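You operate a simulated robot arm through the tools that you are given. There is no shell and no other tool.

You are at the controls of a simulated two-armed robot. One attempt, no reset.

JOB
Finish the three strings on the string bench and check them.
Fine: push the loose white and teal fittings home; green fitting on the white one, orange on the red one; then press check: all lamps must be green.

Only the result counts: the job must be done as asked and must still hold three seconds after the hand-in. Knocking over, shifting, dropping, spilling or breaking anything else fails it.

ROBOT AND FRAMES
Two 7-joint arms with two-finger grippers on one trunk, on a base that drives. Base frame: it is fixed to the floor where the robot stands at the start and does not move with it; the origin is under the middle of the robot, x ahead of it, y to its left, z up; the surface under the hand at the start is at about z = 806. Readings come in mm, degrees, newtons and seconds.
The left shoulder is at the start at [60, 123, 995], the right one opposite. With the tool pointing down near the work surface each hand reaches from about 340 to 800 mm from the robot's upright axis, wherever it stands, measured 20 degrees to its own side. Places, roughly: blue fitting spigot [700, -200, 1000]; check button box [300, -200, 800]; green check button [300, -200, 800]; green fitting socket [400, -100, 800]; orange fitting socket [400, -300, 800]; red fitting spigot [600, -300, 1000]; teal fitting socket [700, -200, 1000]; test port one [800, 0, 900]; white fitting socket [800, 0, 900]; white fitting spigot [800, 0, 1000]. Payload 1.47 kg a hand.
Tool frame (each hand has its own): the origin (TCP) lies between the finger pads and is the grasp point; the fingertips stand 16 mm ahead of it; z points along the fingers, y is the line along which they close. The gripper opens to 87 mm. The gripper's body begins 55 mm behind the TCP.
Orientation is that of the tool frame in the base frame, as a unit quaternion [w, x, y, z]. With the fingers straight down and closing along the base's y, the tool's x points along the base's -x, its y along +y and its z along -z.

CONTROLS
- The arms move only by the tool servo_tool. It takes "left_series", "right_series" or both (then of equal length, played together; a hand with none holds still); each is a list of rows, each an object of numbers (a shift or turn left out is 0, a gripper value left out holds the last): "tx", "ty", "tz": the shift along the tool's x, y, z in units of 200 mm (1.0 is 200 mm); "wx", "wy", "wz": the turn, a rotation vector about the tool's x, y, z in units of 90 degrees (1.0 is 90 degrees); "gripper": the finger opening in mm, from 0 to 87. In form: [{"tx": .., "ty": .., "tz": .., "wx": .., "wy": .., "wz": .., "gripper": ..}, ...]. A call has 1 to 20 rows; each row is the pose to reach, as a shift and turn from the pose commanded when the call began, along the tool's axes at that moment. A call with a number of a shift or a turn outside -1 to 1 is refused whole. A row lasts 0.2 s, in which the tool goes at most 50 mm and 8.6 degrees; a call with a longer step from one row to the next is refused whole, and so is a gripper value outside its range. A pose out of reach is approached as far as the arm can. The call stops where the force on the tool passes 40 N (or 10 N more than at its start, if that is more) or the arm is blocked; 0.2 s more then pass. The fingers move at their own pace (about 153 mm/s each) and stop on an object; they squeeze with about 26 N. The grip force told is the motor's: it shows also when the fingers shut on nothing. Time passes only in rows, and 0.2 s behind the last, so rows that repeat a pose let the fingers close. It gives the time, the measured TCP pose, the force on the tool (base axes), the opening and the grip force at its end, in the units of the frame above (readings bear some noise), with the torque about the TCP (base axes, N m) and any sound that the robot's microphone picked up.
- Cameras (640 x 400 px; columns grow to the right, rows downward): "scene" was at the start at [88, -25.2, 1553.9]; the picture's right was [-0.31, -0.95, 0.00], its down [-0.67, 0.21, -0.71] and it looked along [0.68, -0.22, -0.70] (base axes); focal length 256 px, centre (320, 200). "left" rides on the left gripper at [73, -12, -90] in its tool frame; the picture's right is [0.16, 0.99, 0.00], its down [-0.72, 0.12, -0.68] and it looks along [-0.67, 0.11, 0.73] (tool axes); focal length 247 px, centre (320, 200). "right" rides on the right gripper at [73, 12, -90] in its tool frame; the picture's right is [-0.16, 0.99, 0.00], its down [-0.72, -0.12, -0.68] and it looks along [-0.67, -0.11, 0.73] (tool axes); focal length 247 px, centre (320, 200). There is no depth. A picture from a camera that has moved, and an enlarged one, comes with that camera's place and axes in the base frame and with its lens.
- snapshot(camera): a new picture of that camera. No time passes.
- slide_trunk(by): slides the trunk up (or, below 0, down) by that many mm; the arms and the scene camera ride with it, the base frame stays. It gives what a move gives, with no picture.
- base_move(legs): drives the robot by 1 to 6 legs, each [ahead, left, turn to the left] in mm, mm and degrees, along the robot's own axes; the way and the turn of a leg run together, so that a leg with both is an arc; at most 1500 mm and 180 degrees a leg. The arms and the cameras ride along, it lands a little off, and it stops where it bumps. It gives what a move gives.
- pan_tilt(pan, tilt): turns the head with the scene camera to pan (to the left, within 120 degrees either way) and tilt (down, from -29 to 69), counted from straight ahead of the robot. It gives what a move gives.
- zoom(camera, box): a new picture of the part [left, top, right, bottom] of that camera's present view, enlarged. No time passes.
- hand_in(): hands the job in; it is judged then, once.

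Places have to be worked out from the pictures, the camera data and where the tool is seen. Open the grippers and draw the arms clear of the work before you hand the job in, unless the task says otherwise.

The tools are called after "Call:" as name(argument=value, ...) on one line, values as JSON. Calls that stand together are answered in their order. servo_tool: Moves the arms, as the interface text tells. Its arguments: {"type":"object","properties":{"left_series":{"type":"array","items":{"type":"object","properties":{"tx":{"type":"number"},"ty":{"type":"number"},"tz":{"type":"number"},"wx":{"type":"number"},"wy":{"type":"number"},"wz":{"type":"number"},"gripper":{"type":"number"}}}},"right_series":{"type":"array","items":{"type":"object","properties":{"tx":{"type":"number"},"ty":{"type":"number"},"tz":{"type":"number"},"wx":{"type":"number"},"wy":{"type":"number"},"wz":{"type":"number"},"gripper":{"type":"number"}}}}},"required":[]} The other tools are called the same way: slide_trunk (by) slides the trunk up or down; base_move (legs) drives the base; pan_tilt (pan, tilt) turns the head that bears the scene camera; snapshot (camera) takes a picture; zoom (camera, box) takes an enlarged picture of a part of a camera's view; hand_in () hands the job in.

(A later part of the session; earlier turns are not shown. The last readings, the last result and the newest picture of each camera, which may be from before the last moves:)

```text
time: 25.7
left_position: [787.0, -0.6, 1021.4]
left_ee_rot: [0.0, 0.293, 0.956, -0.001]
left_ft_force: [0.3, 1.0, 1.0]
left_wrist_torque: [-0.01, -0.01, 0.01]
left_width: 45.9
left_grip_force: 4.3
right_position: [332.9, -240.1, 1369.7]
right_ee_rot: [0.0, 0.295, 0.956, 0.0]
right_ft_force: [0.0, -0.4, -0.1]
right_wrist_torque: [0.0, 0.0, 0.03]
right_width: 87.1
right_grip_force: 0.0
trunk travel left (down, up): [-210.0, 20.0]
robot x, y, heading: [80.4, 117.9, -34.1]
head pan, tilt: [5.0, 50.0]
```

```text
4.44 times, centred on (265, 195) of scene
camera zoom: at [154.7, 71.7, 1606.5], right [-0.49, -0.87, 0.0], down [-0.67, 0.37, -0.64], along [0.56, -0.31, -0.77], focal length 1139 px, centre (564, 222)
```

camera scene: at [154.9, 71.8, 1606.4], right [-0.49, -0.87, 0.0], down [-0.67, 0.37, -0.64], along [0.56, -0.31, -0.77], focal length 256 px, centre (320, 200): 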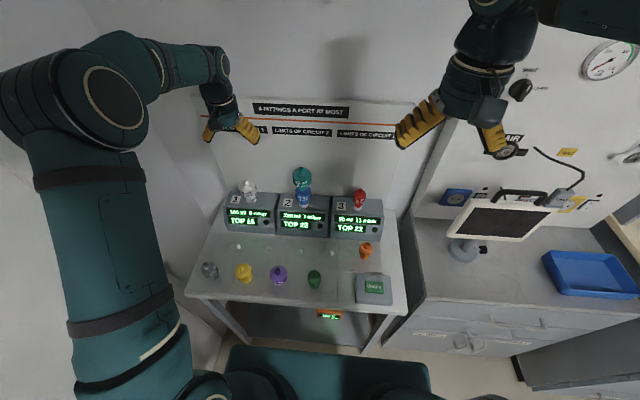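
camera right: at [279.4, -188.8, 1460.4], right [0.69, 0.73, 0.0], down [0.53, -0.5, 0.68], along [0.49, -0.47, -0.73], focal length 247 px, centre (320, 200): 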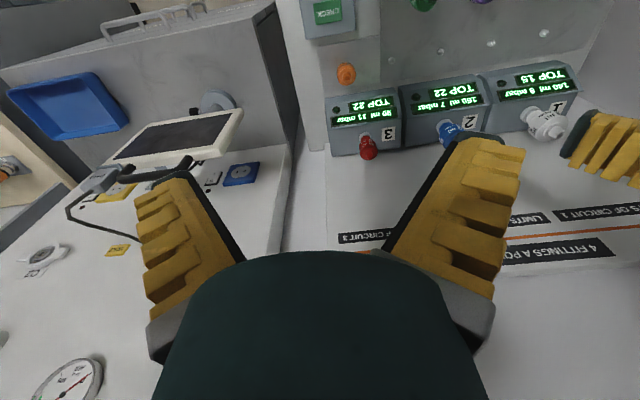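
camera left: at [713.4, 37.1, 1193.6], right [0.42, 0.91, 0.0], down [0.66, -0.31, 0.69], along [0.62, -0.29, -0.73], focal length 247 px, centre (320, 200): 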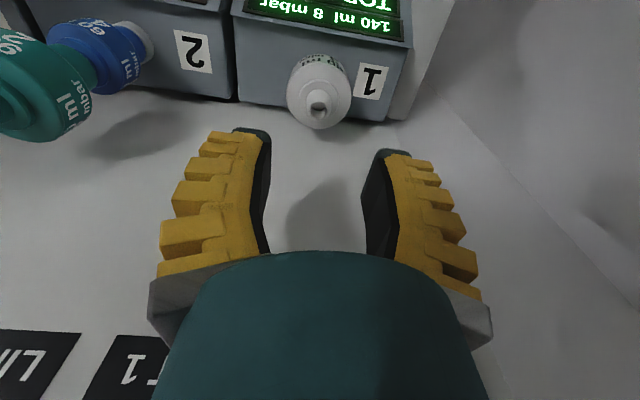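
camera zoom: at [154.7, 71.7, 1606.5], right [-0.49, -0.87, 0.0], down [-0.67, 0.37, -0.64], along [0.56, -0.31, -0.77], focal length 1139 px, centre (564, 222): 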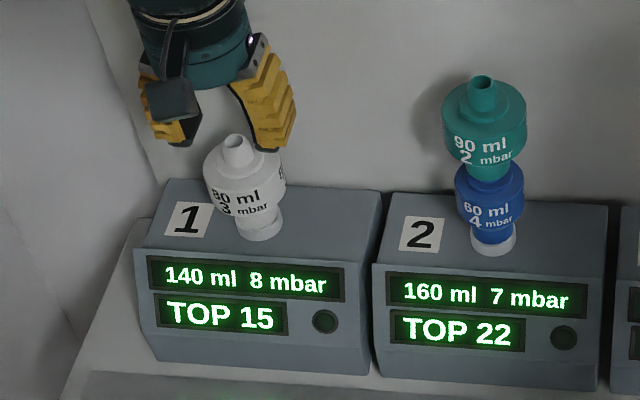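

The fingers straddle the spigot well. I narrow the opening to about 40 mm, shift 3 mm toward the robot, and lower in small steps until the tips press the shoulder.

Call:
servo_tool(left_series=[{"tx": 0.015, "ty": -0.004, "gripper": 34}, {"tx": 0.015, "ty": -0.004, "tz": 0.03}, {"tx": 0.015, "ty": -0.004, "tz": 0.05}, {"tx": 0.015, "ty": -0.004, "tz": 0.07}, {"tx": 0.015, "ty": -0.004, "tz": 0.09}, {"tx": 0.015, "ty": -0.004, "tz": 0.11}, {"tx": 0.015, "ty": -0.004, "tz": 0.13}, {"tx": 0.015, "ty": -0.004, "tz": 0.15}, {"tx": 0.015, "ty": -0.004, "tz": 0.17}])

Call:
zoom(camera="left", box=[220, 50, 420, 175])

Call:
zoom(camera="scene", box=[225, 150, 305, 240])

```text
time: 27.7
left_position: [784.8, 0.6, 987.9]
left_ee_rot: [-0.001, 0.294, 0.956, -0.001]
left_ft_force: [-0.2, 0.1, -0.5]
left_wrist_torque: [-0.04, 0.01, 0.02]
left_width: 40.1
left_grip_force: 4.1
right_position: [332.2, -239.3, 1370.1]
right_ee_rot: [-0.001, 0.294, 0.956, 0.001]
right_ft_force: [0.8, 1.0, -0.3]
right_wrist_torque: [-0.01, -0.01, -0.05]
right_width: 87.1
right_grip_force: 0.0
trunk travel left (down, up): [-210.0, 20.0]
robot x, y, heading: [76.6, 113.3, -34.3]
head pan, tilt: [5.0, 50.0]
```

```text
3.20 times, centred on (320, 112) of left
camera zoom: at [717.3, 33.5, 1078.7], right [0.42, 0.91, 0.0], down [0.67, -0.31, 0.68], along [0.62, -0.29, -0.73], focal length 790 px, centre (320, 480)
```

zoom: 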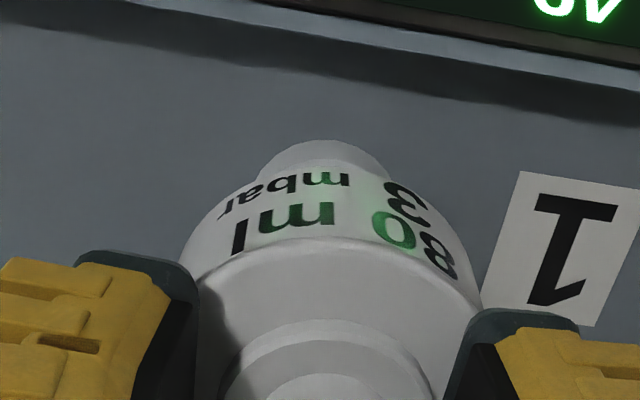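

```text
4.44 times, centred on (265, 195) of scene
camera zoom: at [154.7, 71.7, 1606.5], right [-0.49, -0.87, 0.0], down [-0.67, 0.37, -0.64], along [0.56, -0.31, -0.77], focal length 1139 px, centre (564, 222)
```

zoom: 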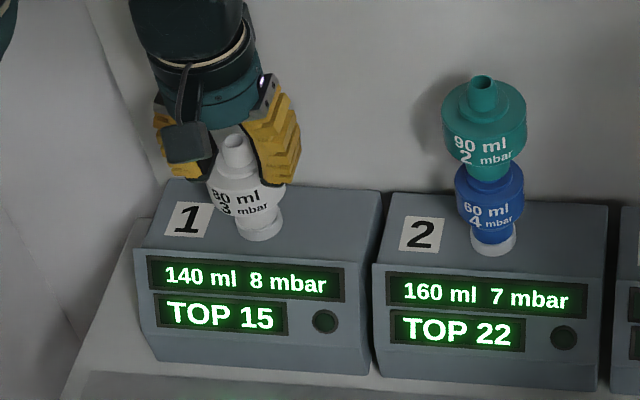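

No contact yet with tips near z≈972. I continue down in 2–3 mm steps.

Call:
servo_tool(left_series=[{"tz": 0.015}, {"tz": 0.03}, {"tz": 0.045}, {"tz": 0.06}, {"tz": 0.075}, {"tz": 0.09}, {"tz": 0.105}])

Call:
zoom(camera="left", box=[220, 50, 420, 175])

Call:
zoom(camera="scene", box=[225, 150, 305, 240])

```text
time: 28.5
left_position: [788.1, 1.2, 988.0]
left_ee_rot: [0.007, 0.292, 0.956, -0.001]
left_ft_force: [-7.0, 5.7, 27.1]
left_wrist_torque: [-0.04, -0.17, 0.01]
left_width: 30.5
left_grip_force: 25.6
right_position: [329.7, -238.2, 1371.5]
right_ee_rot: [0.001, 0.293, 0.956, 0.0]
right_ft_force: [-0.3, 0.5, 0.6]
right_wrist_torque: [0.01, 0.01, -0.02]
right_width: 86.9
right_grip_force: 0.1
trunk travel left (down, up): [-210.0, 20.0]
robot x, y, heading: [81.0, 115.0, -34.1]
head pan, tilt: [5.0, 50.0]
stopped in row 4 (left hand): the force on the tool passed its limit at 46 N (the readings are from after the stop); the commanded pose is now the measured one
```

```text
3.20 times, centred on (320, 112) of left
camera zoom: at [718.7, 34.0, 1077.6], right [0.42, 0.91, 0.0], down [0.66, -0.3, 0.69], along [0.63, -0.29, -0.72], focal length 790 px, centre (320, 480)
```

zoom: 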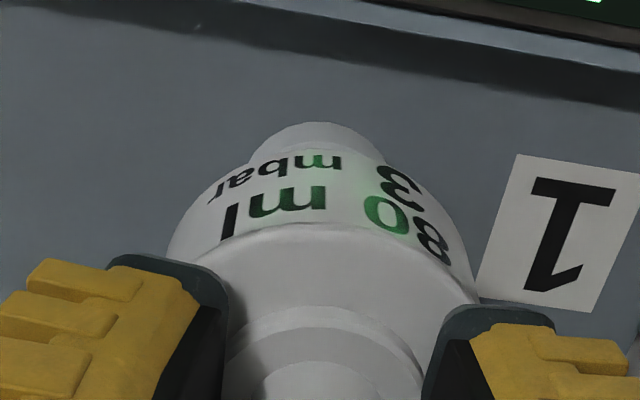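

```text
4.44 times, centred on (265, 195) of scene
camera zoom: at [150.8, 73.1, 1606.7], right [-0.49, -0.87, 0.0], down [-0.67, 0.37, -0.64], along [0.56, -0.31, -0.76], focal length 1139 px, centre (564, 222)
```

zoom: 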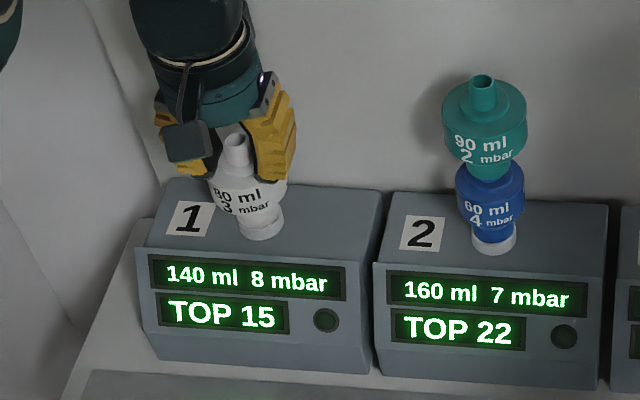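

The tips pressed the shoulder and the call stopped at 46 N. I zoom to compare the white neck gap with the seated blue and red fittings.

Call:
zoom(camera="scene", box=[260, 180, 300, 212])

Call:
zoom(camera="scene", box=[320, 175, 360, 215])

Call:
zoom(camera="scene", box=[355, 175, 395, 215])

Call:
zoom(camera="scene", box=[225, 170, 275, 215])

```text
12.50 times, centred on (280, 196) of scene
camera zoom: at [150.8, 73.1, 1606.7], right [-0.49, -0.87, 0.0], down [-0.67, 0.37, -0.64], along [0.56, -0.31, -0.76], focal length 3205 px, centre (820, 250)
```

zoom: 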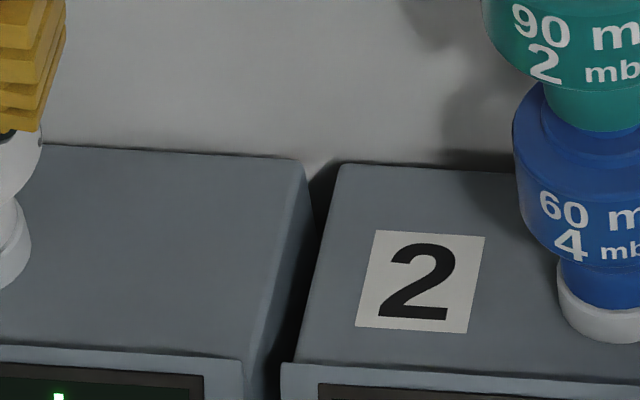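

```text
10.00 times, centred on (340, 195) of scene
camera zoom: at [150.8, 73.1, 1606.7], right [-0.49, -0.87, 0.0], down [-0.67, 0.37, -0.64], along [0.56, -0.31, -0.76], focal length 2564 px, centre (120, 250)
```

zoom: 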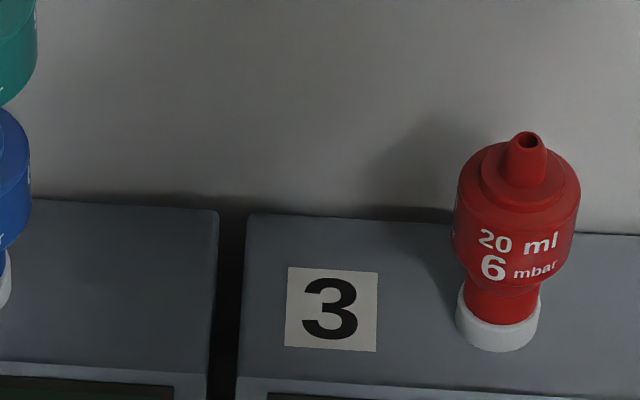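

```text
10.00 times, centred on (375, 195) of scene
camera zoom: at [150.8, 73.1, 1606.7], right [-0.49, -0.87, 0.0], down [-0.67, 0.37, -0.64], along [0.56, -0.31, -0.76], focal length 2564 px, centre (-230, 250)
```

zoom: 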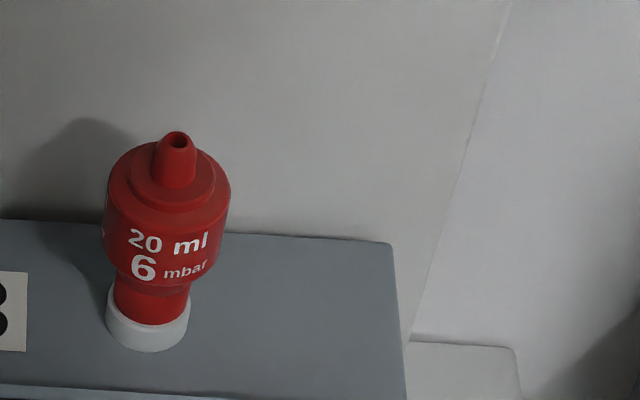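

```text
8.89 times, centred on (250, 192) of scene
camera zoom: at [150.8, 73.1, 1606.7], right [-0.49, -0.87, 0.0], down [-0.67, 0.37, -0.64], along [0.56, -0.31, -0.76], focal length 2279 px, centre (942, 267)
```

zoom: 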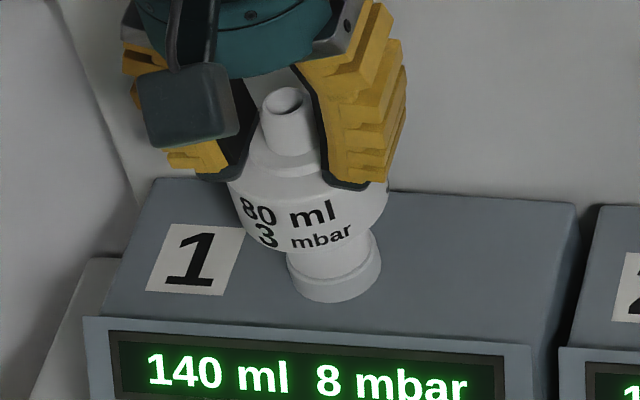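

White looks similar to the seated ones now, but I want a closer side view of its neck. I lift, retreat toward the robot, and lower the hand so that the left wrist camera looks at the neck from the front.

Call:
servo_tool(left_series=[{"tz": -0.1, "gripper": 50}, {"tz": -0.3}, {"tz": -0.4, "tx": 0.05, "wy": 0.008, "wx": 0.002}, {"tx": 0.25, "tz": -0.4, "wy": 0.008, "wx": 0.002}, {"tx": 0.45, "tz": -0.35, "wy": 0.008, "wx": 0.002}, {"tx": 0.5, "tz": -0.15, "wy": 0.008, "wx": 0.002}, {"tx": 0.5, "tz": 0.0, "wy": 0.008, "wx": 0.002}, {"tx": 0.5, "tz": 0.1, "wy": 0.008, "wx": 0.002}])

Call:
snapshot(camera="left")

Call:
zoom(camera="scene", box=[225, 150, 305, 240])

```text
time: 30.3
left_position: [705.9, 57.0, 961.0]
left_ee_rot: [-0.003, 0.293, 0.956, -0.001]
left_ft_force: [0.3, 0.6, 0.7]
left_wrist_torque: [0.0, 0.0, -0.03]
left_width: 55.3
left_grip_force: 3.8
right_position: [333.6, -239.3, 1369.8]
right_ee_rot: [0.0, 0.294, 0.956, -0.001]
right_ft_force: [-0.3, -0.3, 0.5]
right_wrist_torque: [0.0, 0.02, 0.01]
right_width: 87.2
right_grip_force: 0.2
trunk travel left (down, up): [-210.0, 20.0]
robot x, y, heading: [78.0, 116.5, -34.3]
head pan, tilt: [5.0, 50.0]
```

```text
taken
camera left: at [638.8, 89.1, 1052.7], right [0.42, 0.91, 0.0], down [0.67, -0.31, 0.68], along [0.61, -0.29, -0.74], focal length 247 px, centre (320, 200)
```

left: 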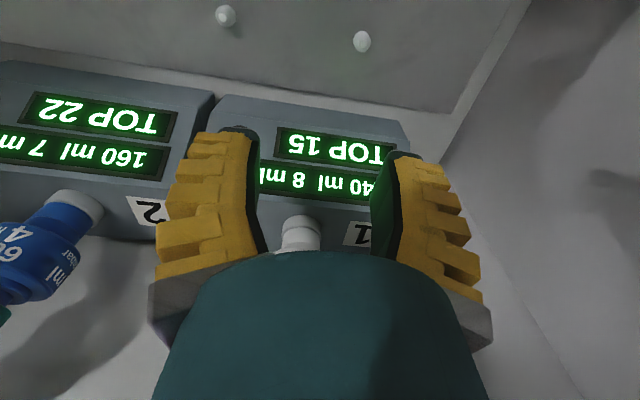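

```text
4.44 times, centred on (265, 195) of scene
camera zoom: at [155.1, 71.8, 1606.4], right [-0.49, -0.87, 0.0], down [-0.67, 0.37, -0.64], along [0.56, -0.31, -0.77], focal length 1139 px, centre (564, 222)
```

zoom: 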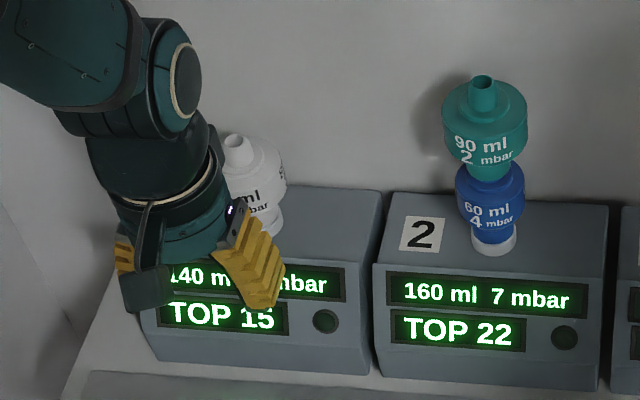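

The neck of white is just visible above the gripper body. I zoom in on it and on the blue neck for comparison.

Call:
zoom(camera="left", box=[260, 195, 350, 255])

Call:
zoom(camera="left", box=[0, 170, 150, 270])

```text
6.67 times, centred on (305, 225) of left
camera zoom: at [638.8, 89.1, 1052.7], right [0.42, 0.91, 0.0], down [0.67, -0.31, 0.68], along [0.61, -0.29, -0.74], focal length 1646 px, centre (420, 33)
```

zoom: 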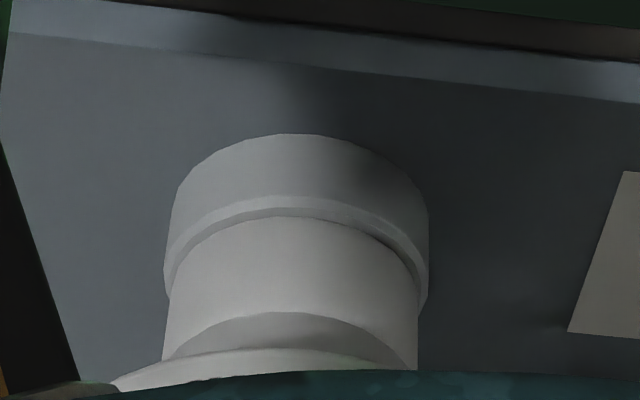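

```text
4.00 times, centred on (75, 220) of left
camera zoom: at [638.8, 89.1, 1052.7], right [0.42, 0.91, 0.0], down [0.67, -0.31, 0.68], along [0.61, -0.29, -0.74], focal length 988 px, centre (1300, 120)
```

zoom: 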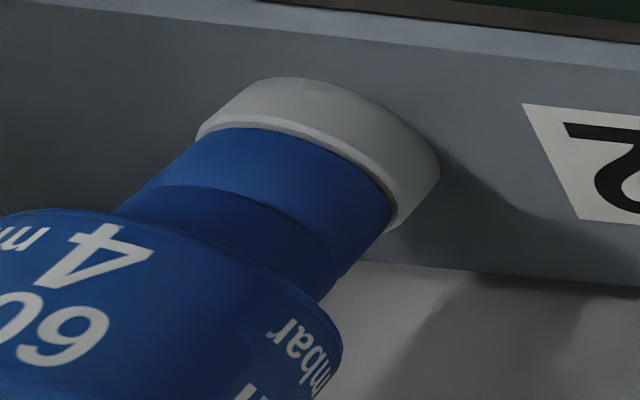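

By geometry, the white neck shows about 15 mm above the ring, about the same as blue. I zoom further on blue's neck to verify this comparison.

Call:
zoom(camera="left", box=[20, 185, 110, 245])

```text
6.67 times, centred on (65, 215) of left
camera zoom: at [638.8, 89.1, 1052.7], right [0.42, 0.91, 0.0], down [0.67, -0.31, 0.68], along [0.61, -0.29, -0.74], focal length 1646 px, centre (2020, 100)
```

zoom: 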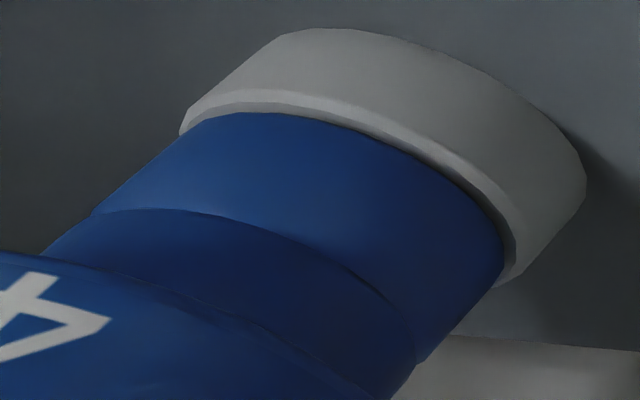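

White's visible neck (≈15 mm) matches blue's (≈15 mm), so white is home. Next is teal on blue: I raise the left hand and move it above port 2, which I now judge at F≈648, L≈257, with the teal top near z≈1081.

Call:
servo_tool(left_series=[{"tz": -0.24}, {"tz": -0.48, "tx": 0.0}, {"tz": -0.72}, {"tz": -0.95}, {"tz": -0.99, "tx": -0.1, "ty": -0.2, "wy": -0.0037, "wx": -0.001}, {"tz": -0.99, "tx": -0.2, "ty": -0.4, "wy": -0.0037, "wx": -0.001}, {"tz": -0.99, "tx": -0.3, "ty": -0.6, "wy": -0.0037, "wx": -0.001}, {"tz": -0.99, "tx": -0.4, "ty": -0.8, "wy": -0.0037, "wx": -0.001}, {"tz": -0.99, "tx": -0.46, "ty": -0.93, "wy": -0.0037, "wx": -0.001}])

Call:
snapshot(camera="left")

Call:
zoom(camera="scene", box=[265, 130, 345, 240])

```text
time: 32.3
left_position: [677.8, -150.6, 1161.5]
left_ee_rot: [0.001, 0.293, 0.956, 0.0]
left_ft_force: [-0.3, 0.2, -0.9]
left_wrist_torque: [-0.01, 0.0, -0.01]
left_width: 55.2
left_grip_force: 3.7
right_position: [333.8, -240.3, 1371.0]
right_ee_rot: [0.0, 0.294, 0.956, -0.001]
right_ft_force: [0.0, -1.2, 0.7]
right_wrist_torque: [0.03, -0.01, 0.02]
right_width: 87.2
right_grip_force: 0.1
trunk travel left (down, up): [-210.0, 20.0]
robot x, y, heading: [80.0, 114.2, -34.2]
head pan, tilt: [5.0, 50.0]
```

```text
taken
camera left: at [610.6, -117.8, 1250.5], right [0.42, 0.91, 0.0], down [0.66, -0.31, 0.68], along [0.62, -0.29, -0.73], focal length 247 px, centre (320, 200)
```

left: 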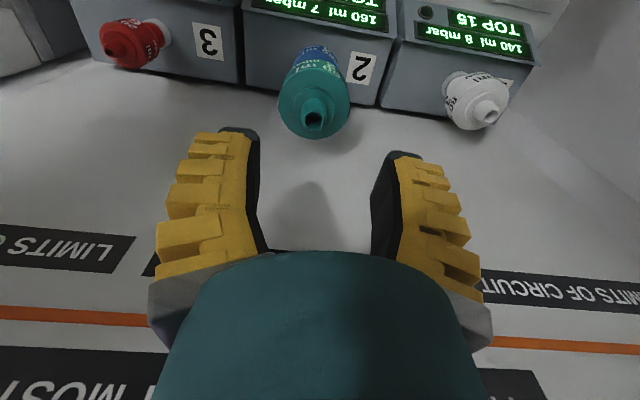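

```text
3.64 times, centred on (305, 185) of scene
camera zoom: at [154.7, 71.4, 1606.4], right [-0.49, -0.87, 0.0], down [-0.67, 0.37, -0.64], along [0.56, -0.31, -0.77], focal length 932 px, centre (374, 254)
```

zoom: 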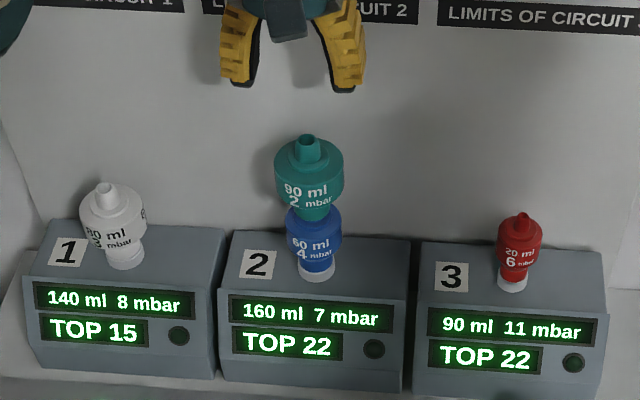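

The left hand is over teal. I zoom in to refine its position relative to the hand.

Call:
zoom(camera="left", box=[250, 40, 390, 150])

Call:
zoom(camera="scene", box=[280, 150, 330, 212])

```text
3.64 times, centred on (320, 95) of left
camera zoom: at [610.6, -117.8, 1250.5], right [0.42, 0.91, 0.0], down [0.66, -0.31, 0.68], along [0.62, -0.29, -0.73], focal length 898 px, centre (320, 582)
```

zoom: 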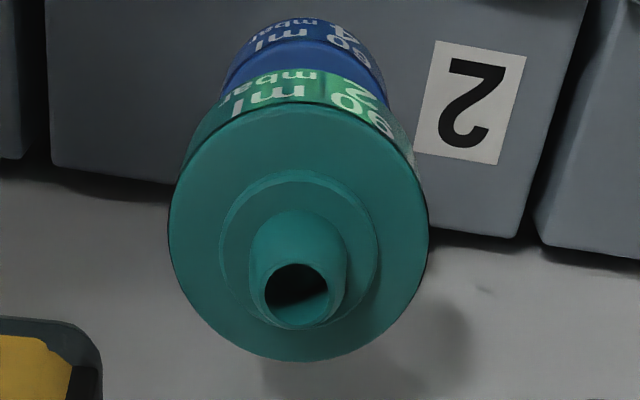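

```text
6.45 times, centred on (305, 181) of scene
camera zoom: at [154.7, 71.4, 1606.4], right [-0.49, -0.87, 0.0], down [-0.67, 0.37, -0.64], along [0.56, -0.31, -0.77], focal length 1654 px, centre (417, 323)
```

zoom: 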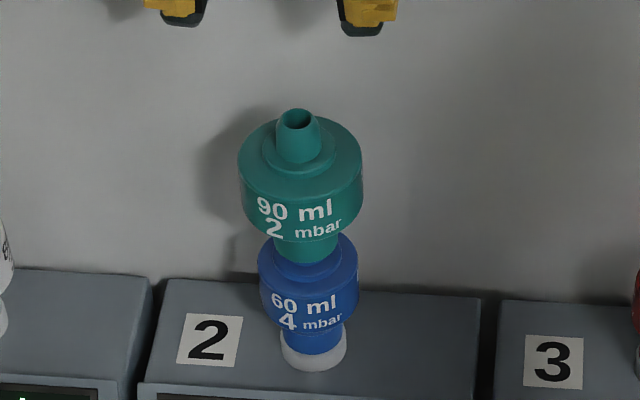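

Teal's axis is about 7 mm further and 4 mm to the right of the tool. I align, set the opening near 44 mm, and lower to a bit above the teal shoulder.

Call:
servo_tool(left_series=[{"tx": -0.03, "ty": -0.018, "gripper": 38}, {"tx": -0.03, "ty": -0.018, "tz": 0.1}, {"tx": -0.03, "ty": -0.018, "tz": 0.2}, {"tx": -0.03, "ty": -0.018, "tz": 0.3}, {"tx": -0.03, "ty": -0.018, "tz": 0.36}, {"tx": -0.03, "ty": -0.018, "tz": 0.36}])

Call:
zoom(camera="left", box=[220, 50, 420, 175])

Call:
zoom(camera="scene", box=[270, 130, 340, 220])

```text
time: 33.7
left_position: [681.0, -155.3, 1088.2]
left_ee_rot: [0.001, 0.292, 0.956, -0.001]
left_ft_force: [0.5, 0.3, 0.4]
left_wrist_torque: [0.01, 0.02, -0.01]
left_width: 43.9
left_grip_force: 4.4
right_position: [333.5, -238.8, 1370.8]
right_ee_rot: [0.001, 0.294, 0.956, 0.0]
right_ft_force: [-0.3, -0.2, 0.3]
right_wrist_torque: [0.0, 0.01, -0.03]
right_width: 86.8
right_grip_force: 0.0
trunk travel left (down, up): [-210.0, 20.0]
robot x, y, heading: [79.5, 117.0, -34.2]
head pan, tilt: [5.0, 50.0]
```

```text
3.20 times, centred on (320, 112) of left
camera zoom: at [614.1, -122.2, 1178.3], right [0.42, 0.91, 0.0], down [0.66, -0.31, 0.68], along [0.62, -0.29, -0.73], focal length 790 px, centre (320, 480)
```

zoom: 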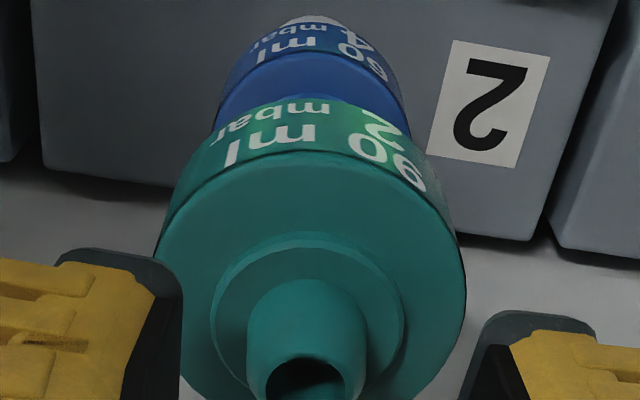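

```text
4.44 times, centred on (305, 175) of scene
camera zoom: at [154.5, 71.9, 1606.5], right [-0.49, -0.87, 0.0], down [-0.67, 0.37, -0.64], along [0.56, -0.31, -0.77], focal length 1139 px, centre (387, 311)
```

zoom: 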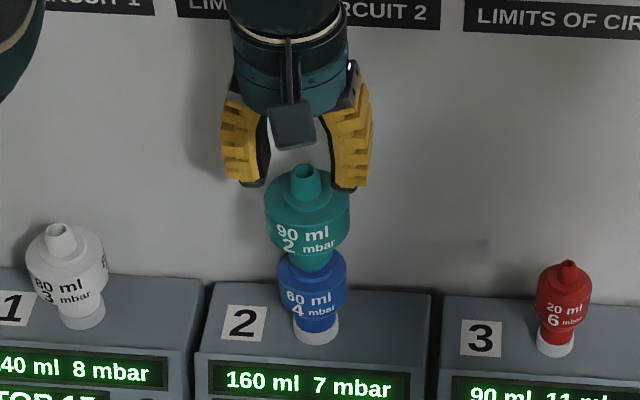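

Teal is about 3 mm to the right of the tool centre. I correct that and lower in small steps until the tips press on its shoulder.

Call:
servo_tool(left_series=[{"ty": -0.015}, {"ty": -0.015, "tz": 0.04}, {"ty": -0.015, "tz": 0.08}, {"ty": -0.015, "tz": 0.11}, {"ty": -0.015, "tz": 0.125}, {"ty": -0.015, "tz": 0.14}, {"ty": -0.015, "tz": 0.155}, {"ty": -0.015, "tz": 0.17}, {"ty": -0.015, "tz": 0.185}, {"ty": -0.015, "tz": 0.2}, {"ty": -0.015, "tz": 0.215}, {"ty": -0.015, "tz": 0.23}])

Call:
zoom(camera="left", box=[220, 50, 420, 175])

Call:
zoom(camera="scene", box=[270, 130, 340, 220])

```text
time: 36.3
left_position: [680.9, -159.9, 1055.8]
left_ee_rot: [0.01, 0.292, 0.956, -0.005]
left_ft_force: [-0.9, 5.6, 32.4]
left_wrist_torque: [-0.13, 0.16, 0.15]
left_width: 28.4
left_grip_force: 25.4
right_position: [330.8, -238.6, 1371.5]
right_ee_rot: [0.001, 0.293, 0.956, 0.0]
right_ft_force: [-0.1, -0.1, -0.4]
right_wrist_torque: [-0.01, 0.0, -0.04]
right_width: 87.0
right_grip_force: 0.1
trunk travel left (down, up): [-210.0, 20.0]
robot x, y, heading: [81.2, 118.5, -34.1]
head pan, tilt: [5.0, 50.0]
stopped in row 12 (left hand): the force on the tool passed its limit at 43 N (the readings are from after the stop); the commanded pose is now the measured one
```

```text
3.20 times, centred on (320, 112) of left
camera zoom: at [612.8, -125.6, 1143.6], right [0.42, 0.91, -0.01], down [0.65, -0.3, 0.7], along [0.63, -0.3, -0.72], focal length 790 px, centre (320, 480)
```

zoom: 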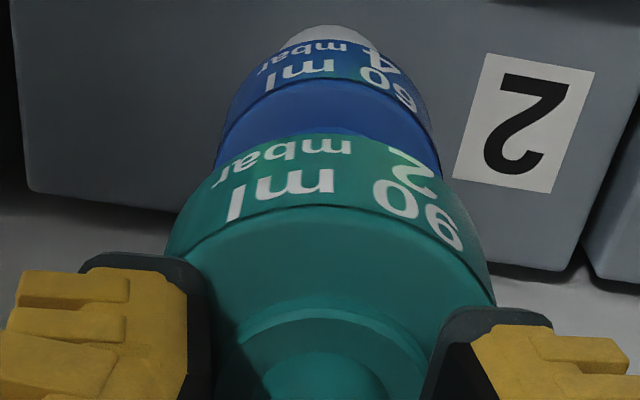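

```text
4.44 times, centred on (305, 175) of scene
camera zoom: at [150.7, 73.8, 1606.9], right [-0.49, -0.87, 0.0], down [-0.67, 0.37, -0.65], along [0.56, -0.31, -0.76], focal length 1139 px, centre (387, 311)
```

zoom: 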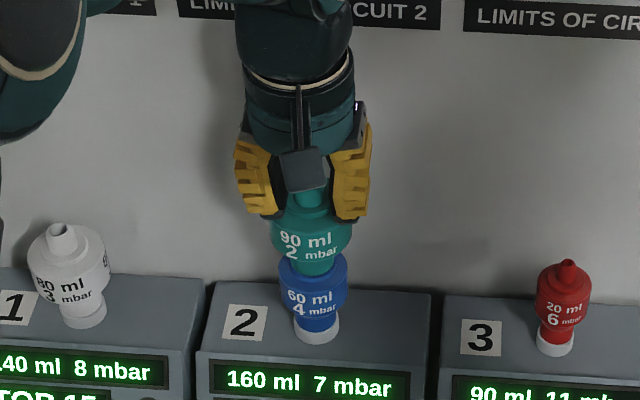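

The push stopped at 43 N. I lift off straightening the hand, and look at the teal's seating.

Call:
servo_tool(left_series=[{"tz": -0.05, "gripper": 50}, {"tz": -0.2}, {"tz": -0.4, "tx": 0.05, "wy": 0.012, "wx": 0.003}, {"tz": -0.4, "tx": 0.1, "wy": 0.012, "wx": 0.003}, {"tz": -0.4, "tx": 0.1, "wy": 0.012, "wx": 0.003}])

Call:
zoom(camera="left", box=[220, 0, 420, 125])

Call:
zoom(camera="scene", box=[270, 130, 340, 220])

Call:
zoom(camera="scene", box=[280, 150, 330, 212])

```text
time: 37.5
left_position: [664.2, -148.8, 1127.8]
left_ee_rot: [-0.005, 0.292, 0.956, -0.001]
left_ft_force: [0.0, -0.1, 0.2]
left_wrist_torque: [0.01, 0.01, -0.01]
left_width: 55.3
left_grip_force: 3.8
right_position: [334.1, -239.6, 1369.6]
right_ee_rot: [0.0, 0.294, 0.956, 0.0]
right_ft_force: [0.5, -0.4, 0.0]
right_wrist_torque: [-0.05, -0.01, -0.02]
right_width: 87.1
right_grip_force: 0.0
trunk travel left (down, up): [-210.0, 20.0]
robot x, y, heading: [74.6, 112.3, -34.3]
head pan, tilt: [5.0, 50.0]
```

```text
3.20 times, centred on (320, 62) of left
camera zoom: at [598.6, -115.3, 1219.1], right [0.42, 0.91, 0.0], down [0.67, -0.31, 0.67], along [0.61, -0.29, -0.74], focal length 790 px, centre (320, 640)
```

zoom: 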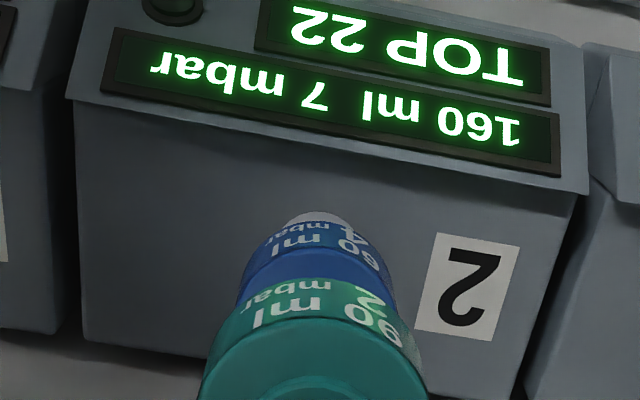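

```text
4.44 times, centred on (305, 175) of scene
camera zoom: at [154.8, 71.8, 1606.4], right [-0.49, -0.87, 0.0], down [-0.67, 0.37, -0.64], along [0.56, -0.31, -0.77], focal length 1139 px, centre (387, 311)
```

zoom: 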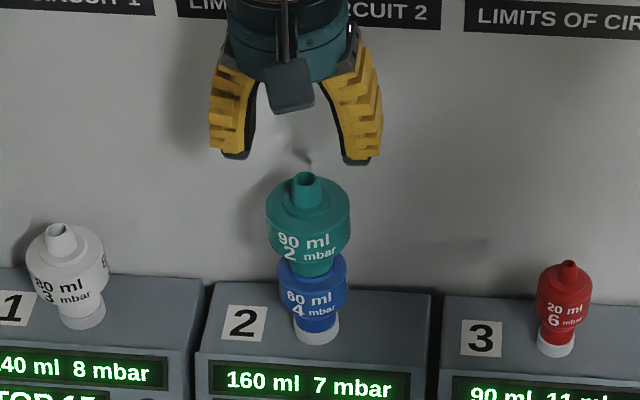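

```text
6.45 times, centred on (305, 181) of scene
camera zoom: at [154.8, 71.8, 1606.4], right [-0.49, -0.87, 0.0], down [-0.67, 0.37, -0.64], along [0.56, -0.31, -0.77], focal length 1654 px, centre (417, 323)
```

zoom: 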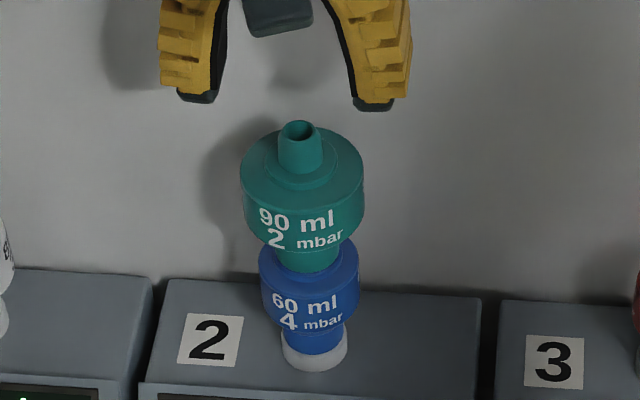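

Both the white and teal fittings moved down by about 8 mm. I back the hand off to look at the teal–blue joint from the front with the wrist camera.

Call:
servo_tool(left_series=[{"tx": 0.2, "wy": -0.006, "wx": -0.002}, {"tx": 0.4, "wy": -0.006, "wx": -0.002}, {"tx": 0.42, "tz": 0.2, "wy": -0.006, "wx": -0.002}, {"tx": 0.42, "tz": 0.3, "wy": -0.006, "wx": -0.002}, {"tx": 0.42, "tz": 0.3, "wy": -0.006, "wx": -0.002}])

Call:
snapshot(camera="left")

Call:
zoom(camera="left", box=[250, 150, 390, 255])

```text
time: 38.7
left_position: [595.3, -100.6, 1066.3]
left_ee_rot: [-0.001, 0.292, 0.956, -0.002]
left_ft_force: [0.9, 0.3, 0.9]
left_wrist_torque: [0.01, 0.0, -0.03]
left_width: 55.4
left_grip_force: 3.7
right_position: [333.0, -239.2, 1370.4]
right_ee_rot: [0.0, 0.294, 0.956, 0.0]
right_ft_force: [1.1, -0.4, -0.6]
right_wrist_torque: [0.03, -0.04, -0.02]
right_width: 87.2
right_grip_force: 0.1
trunk travel left (down, up): [-210.0, 20.0]
robot x, y, heading: [77.0, 116.2, -34.2]
head pan, tilt: [5.0, 50.0]
```

```text
taken
camera left: at [528.2, -67.9, 1157.3], right [0.42, 0.91, 0.0], down [0.67, -0.31, 0.68], along [0.62, -0.29, -0.73], focal length 247 px, centre (320, 200)
```

left: 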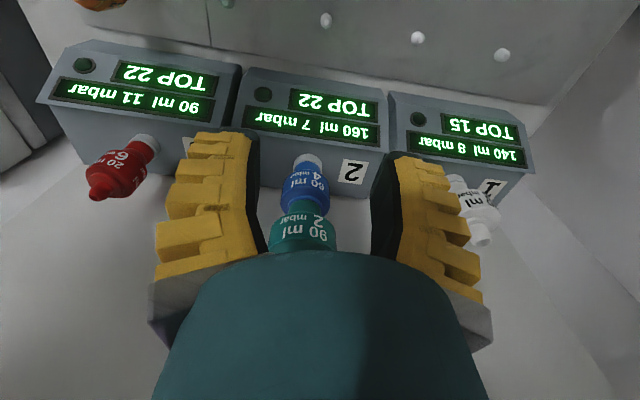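

```text
3.81 times, centred on (320, 202) of left
camera zoom: at [528.2, -67.9, 1157.3], right [0.42, 0.91, 0.0], down [0.67, -0.31, 0.68], along [0.62, -0.29, -0.73], focal length 941 px, centre (320, 190)
```

zoom: 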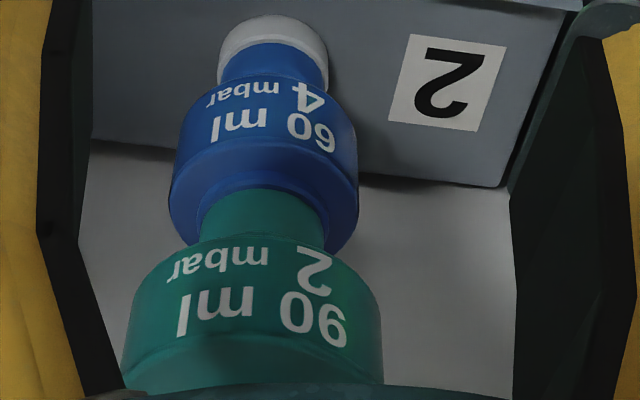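

Teal's skirt seems to sit right on the blue step ring. I zoom closer on that joint.

Call:
zoom(camera="left", box=[280, 180, 345, 225])

Call:
zoom(camera="left", box=[285, 145, 350, 190])

Call:
zoom(camera="left", box=[75, 120, 175, 210])

```text
8.89 times, centred on (312, 202) of left
camera zoom: at [528.2, -67.9, 1157.3], right [0.42, 0.91, 0.0], down [0.67, -0.31, 0.68], along [0.62, -0.29, -0.73], focal length 2195 px, centre (387, 178)
```

zoom: 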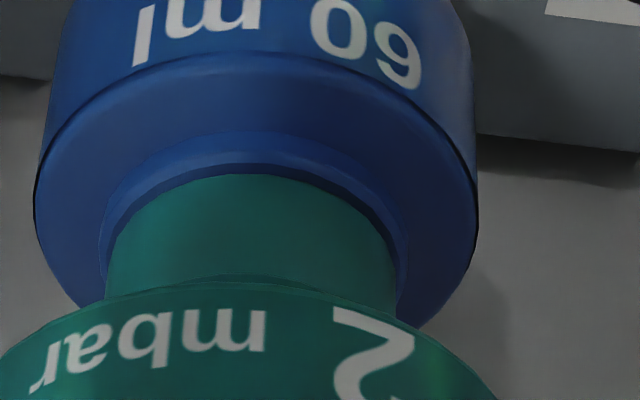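

```text
8.89 times, centred on (318, 168) of left
camera zoom: at [528.2, -67.9, 1157.3], right [0.42, 0.91, 0.0], down [0.67, -0.31, 0.68], along [0.62, -0.29, -0.73], focal length 2195 px, centre (342, 489)
```

zoom: 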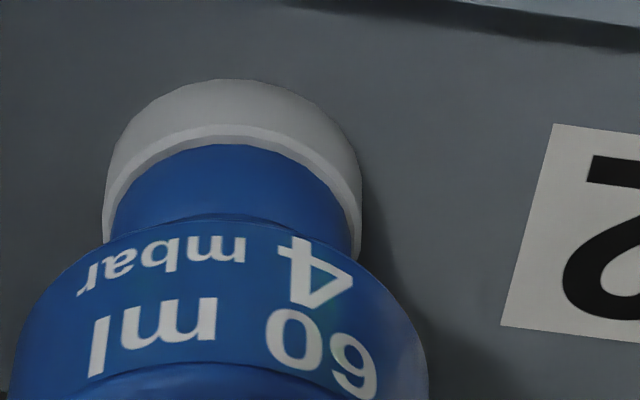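

```text
4.44 times, centred on (125, 165) of left
camera zoom: at [528.2, -67.9, 1157.3], right [0.42, 0.91, 0.0], down [0.67, -0.31, 0.68], along [0.62, -0.29, -0.73], focal length 1098 px, centre (1187, 356)
```

zoom: 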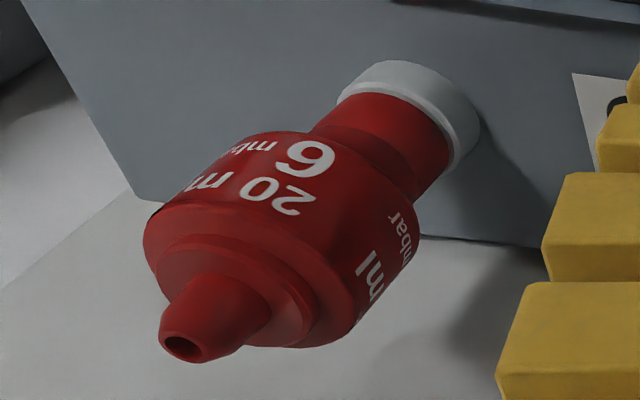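

Teal sits flush on blue's step ring, as blue sits on its port, so both loose fittings are home. Now I go for the green fitting, which I judge at about F≈400, L≈189; I move the left hand high above it with the fingers fully open.

Call:
servo_tool(left_series=[{"tx": 0.2, "ty": -0.08, "gripper": 87}, {"tx": 0.4, "ty": -0.16}, {"tx": 0.6, "ty": -0.26}, {"tx": 0.72, "ty": -0.31, "tz": 0.1}, {"tx": 0.72, "ty": -0.31, "tz": 0.3}, {"tx": 0.72, "ty": -0.31, "tz": 0.4}, {"tx": 0.72, "ty": -0.31, "tz": 0.4}])

Call:
snapshot(camera="left")

Call:
snapshot(camera="scene")

```text
time: 40.3
left_position: [442.2, -73.5, 989.2]
left_ee_rot: [0.0, 0.292, 0.957, -0.001]
left_ft_force: [0.1, 0.8, 0.4]
left_wrist_torque: [-0.01, -0.01, -0.02]
left_width: 86.9
left_grip_force: 0.1
right_position: [333.9, -239.7, 1370.4]
right_ee_rot: [0.0, 0.293, 0.956, -0.001]
right_ft_force: [-0.7, 0.2, -0.8]
right_wrist_torque: [0.04, 0.0, 0.01]
right_width: 87.0
right_grip_force: 0.1
trunk travel left (down, up): [-210.0, 20.0]
robot x, y, heading: [77.6, 114.7, -34.1]
head pan, tilt: [5.0, 50.0]
```

```text
taken
camera left: at [374.5, -40.4, 1078.7], right [0.42, 0.91, 0.0], down [0.67, -0.31, 0.68], along [0.62, -0.29, -0.73], focal length 247 px, centre (320, 200)
```

left: 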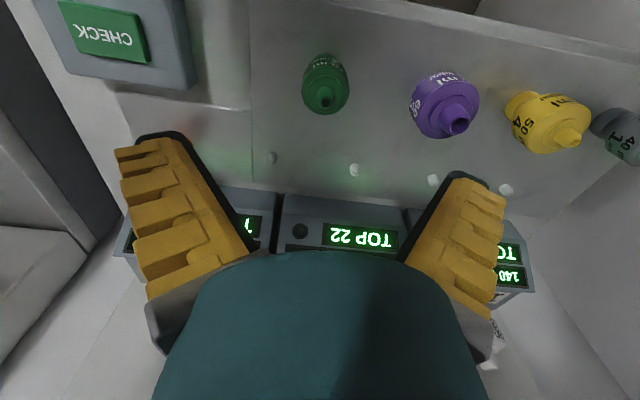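

```text
taken
camera scene: at [154.8, 72.0, 1606.5], right [-0.49, -0.87, 0.0], down [-0.67, 0.37, -0.64], along [0.56, -0.31, -0.77], focal length 256 px, centre (320, 200)
```

scene: 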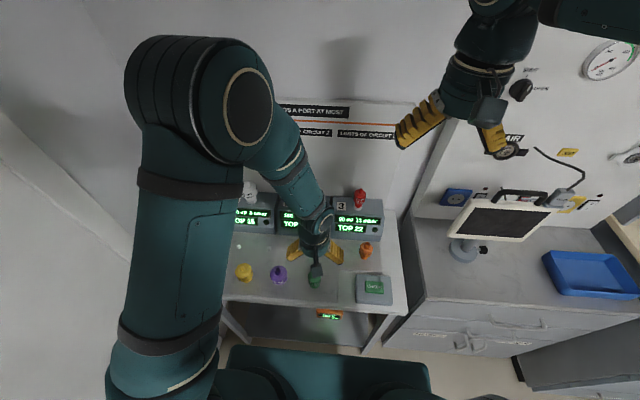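

I zoom on green with the left wrist camera to locate its axis.

Call:
zoom(camera="left", box=[270, 30, 390, 130])

Call:
zoom(camera="scene", box=[280, 230, 400, 320])

```text
4.00 times, centred on (330, 80) of left
camera zoom: at [374.5, -40.4, 1078.7], right [0.42, 0.91, 0.0], down [0.67, -0.31, 0.68], along [0.62, -0.29, -0.73], focal length 988 px, centre (280, 680)
```

zoom: 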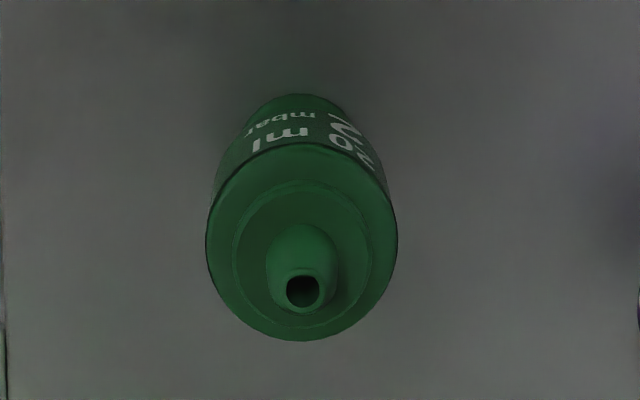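

```text
4.44 times, centred on (340, 275) of scene
camera zoom: at [154.8, 72.0, 1606.5], right [-0.49, -0.87, 0.0], down [-0.67, 0.37, -0.64], along [0.56, -0.31, -0.77], focal length 1139 px, centre (231, -133)
```

zoom: 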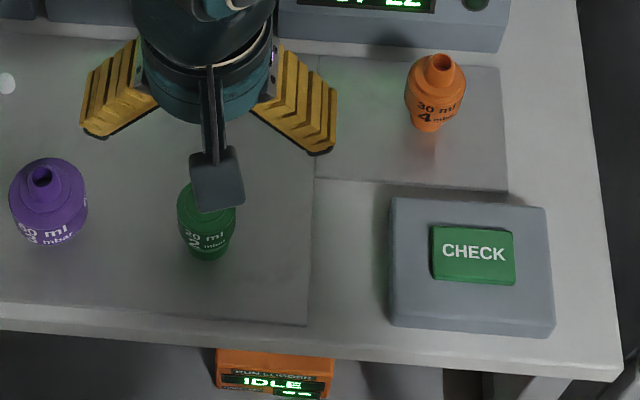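

Green's axis is about 4 mm to the left of the tool axis, body about 42 mm wide. I shift and descend partway around it.

Call:
servo_tool(left_series=[{"ty": 0.022}, {"ty": 0.022, "tz": 0.15}, {"ty": 0.022, "tz": 0.3}, {"ty": 0.022, "tz": 0.42}, {"ty": 0.022, "tz": 0.45}, {"ty": 0.022, "tz": 0.45}])

Call:
snapshot(camera="left")

Call:
zoom(camera="scene", box=[260, 220, 380, 310])

```text
time: 41.7
left_position: [443.7, -68.5, 897.3]
left_ee_rot: [0.0, 0.292, 0.956, -0.001]
left_ft_force: [0.2, 0.1, 0.0]
left_wrist_torque: [0.0, 0.0, 0.01]
left_width: 87.2
left_grip_force: 0.0
right_position: [333.9, -238.4, 1369.5]
right_ee_rot: [0.0, 0.295, 0.956, 0.0]
right_ft_force: [0.2, 0.4, 0.1]
right_wrist_torque: [-0.05, 0.04, -0.01]
right_width: 86.7
right_grip_force: 0.1
trunk travel left (down, up): [-210.0, 20.0]
robot x, y, heading: [78.9, 115.9, -34.2]
head pan, tilt: [5.0, 50.0]
```

```text
taken
camera left: at [376.4, -36.0, 988.0], right [0.42, 0.91, 0.0], down [0.67, -0.31, 0.68], along [0.62, -0.29, -0.73], focal length 247 px, centre (320, 200)
```

left: 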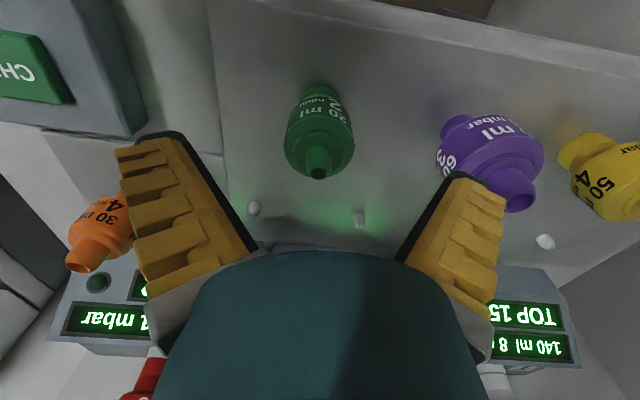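

```text
4.44 times, centred on (320, 265) of scene
camera zoom: at [154.8, 72.0, 1606.5], right [-0.49, -0.87, 0.0], down [-0.67, 0.37, -0.64], along [0.56, -0.31, -0.77], focal length 1139 px, centre (320, -89)
```

zoom: 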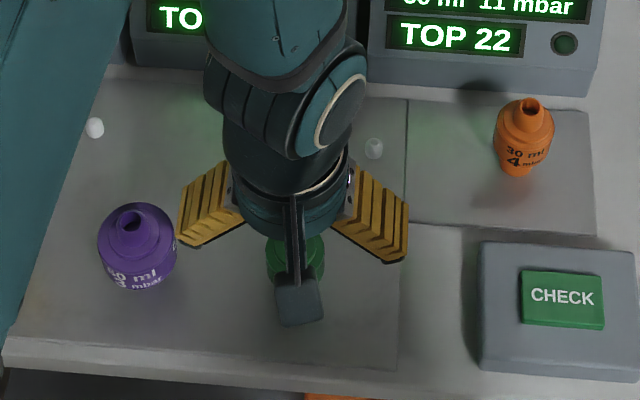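

Green is centred within 1 mm and its top is at about z≈888. I narrow the fingers to about 66 mm, descend to TCP z≈841 around its body and then close.

Call:
servo_tool(left_series=[{"gripper": 60}, {"tz": 0.08, "gripper": 60}, {"tz": 0.16}, {"tz": 0.24}, {"tz": 0.28}, {"tz": 0.28}])

Call:
snapshot(camera="left")

```text
time: 43.1
left_position: [442.7, -70.1, 841.0]
left_ee_rot: [0.0, 0.291, 0.957, -0.002]
left_ft_force: [0.9, 0.3, -0.3]
left_wrist_torque: [0.02, -0.02, 0.0]
left_width: 64.4
left_grip_force: 3.2
right_position: [334.0, -238.3, 1370.5]
right_ee_rot: [0.0, 0.294, 0.956, 0.0]
right_ft_force: [-0.1, 0.3, -0.4]
right_wrist_torque: [0.02, -0.02, 0.01]
right_width: 86.8
right_grip_force: 0.1
trunk travel left (down, up): [-210.0, 20.0]
robot x, y, heading: [82.2, 113.9, -34.3]
head pan, tilt: [5.0, 50.0]
```

```text
taken
camera left: at [375.7, -36.3, 931.0], right [0.42, 0.91, 0.0], down [0.67, -0.31, 0.68], along [0.62, -0.29, -0.73], focal length 247 px, centre (320, 200)
```

left: 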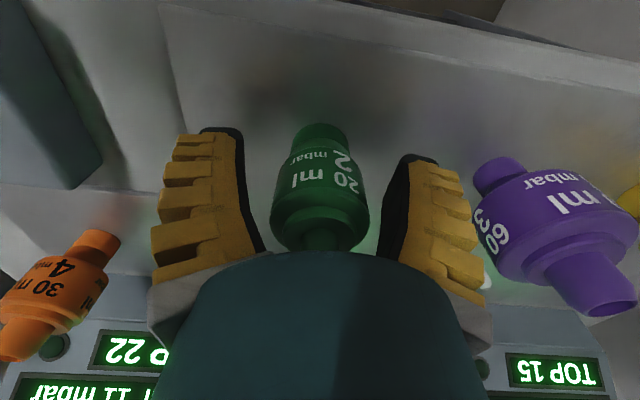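

Green sits centred between the fingers. I close the gripper on its body.

Call:
servo_tool(left_series=[{"gripper": 20}, {"gripper": 10}, {"gripper": 0}, {"gripper": 0}])

Call:
snapshot(camera="left")

```text
time: 44.1
left_position: [442.7, -68.9, 841.2]
left_ee_rot: [0.001, 0.292, 0.956, -0.002]
left_ft_force: [1.0, -1.4, 4.0]
left_wrist_torque: [-0.05, -0.09, -0.01]
left_width: 32.6
left_grip_force: 25.0
right_position: [332.6, -239.7, 1369.6]
right_ee_rot: [0.0, 0.295, 0.956, 0.0]
right_ft_force: [0.6, 0.3, -0.5]
right_wrist_torque: [-0.01, -0.06, 0.0]
right_width: 87.3
right_grip_force: 0.1
trunk travel left (down, up): [-210.0, 20.0]
robot x, y, heading: [78.9, 115.2, -34.4]
head pan, tilt: [5.0, 50.0]
```

```text
taken
camera left: at [375.8, -36.4, 931.2], right [0.42, 0.91, 0.0], down [0.67, -0.31, 0.68], along [0.62, -0.29, -0.73], focal length 247 px, centre (320, 200)
```

left: 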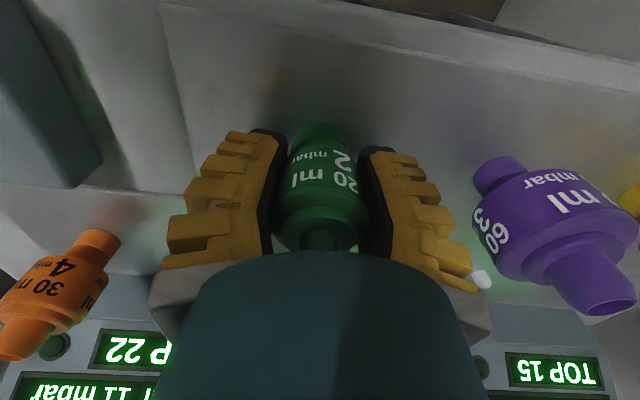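

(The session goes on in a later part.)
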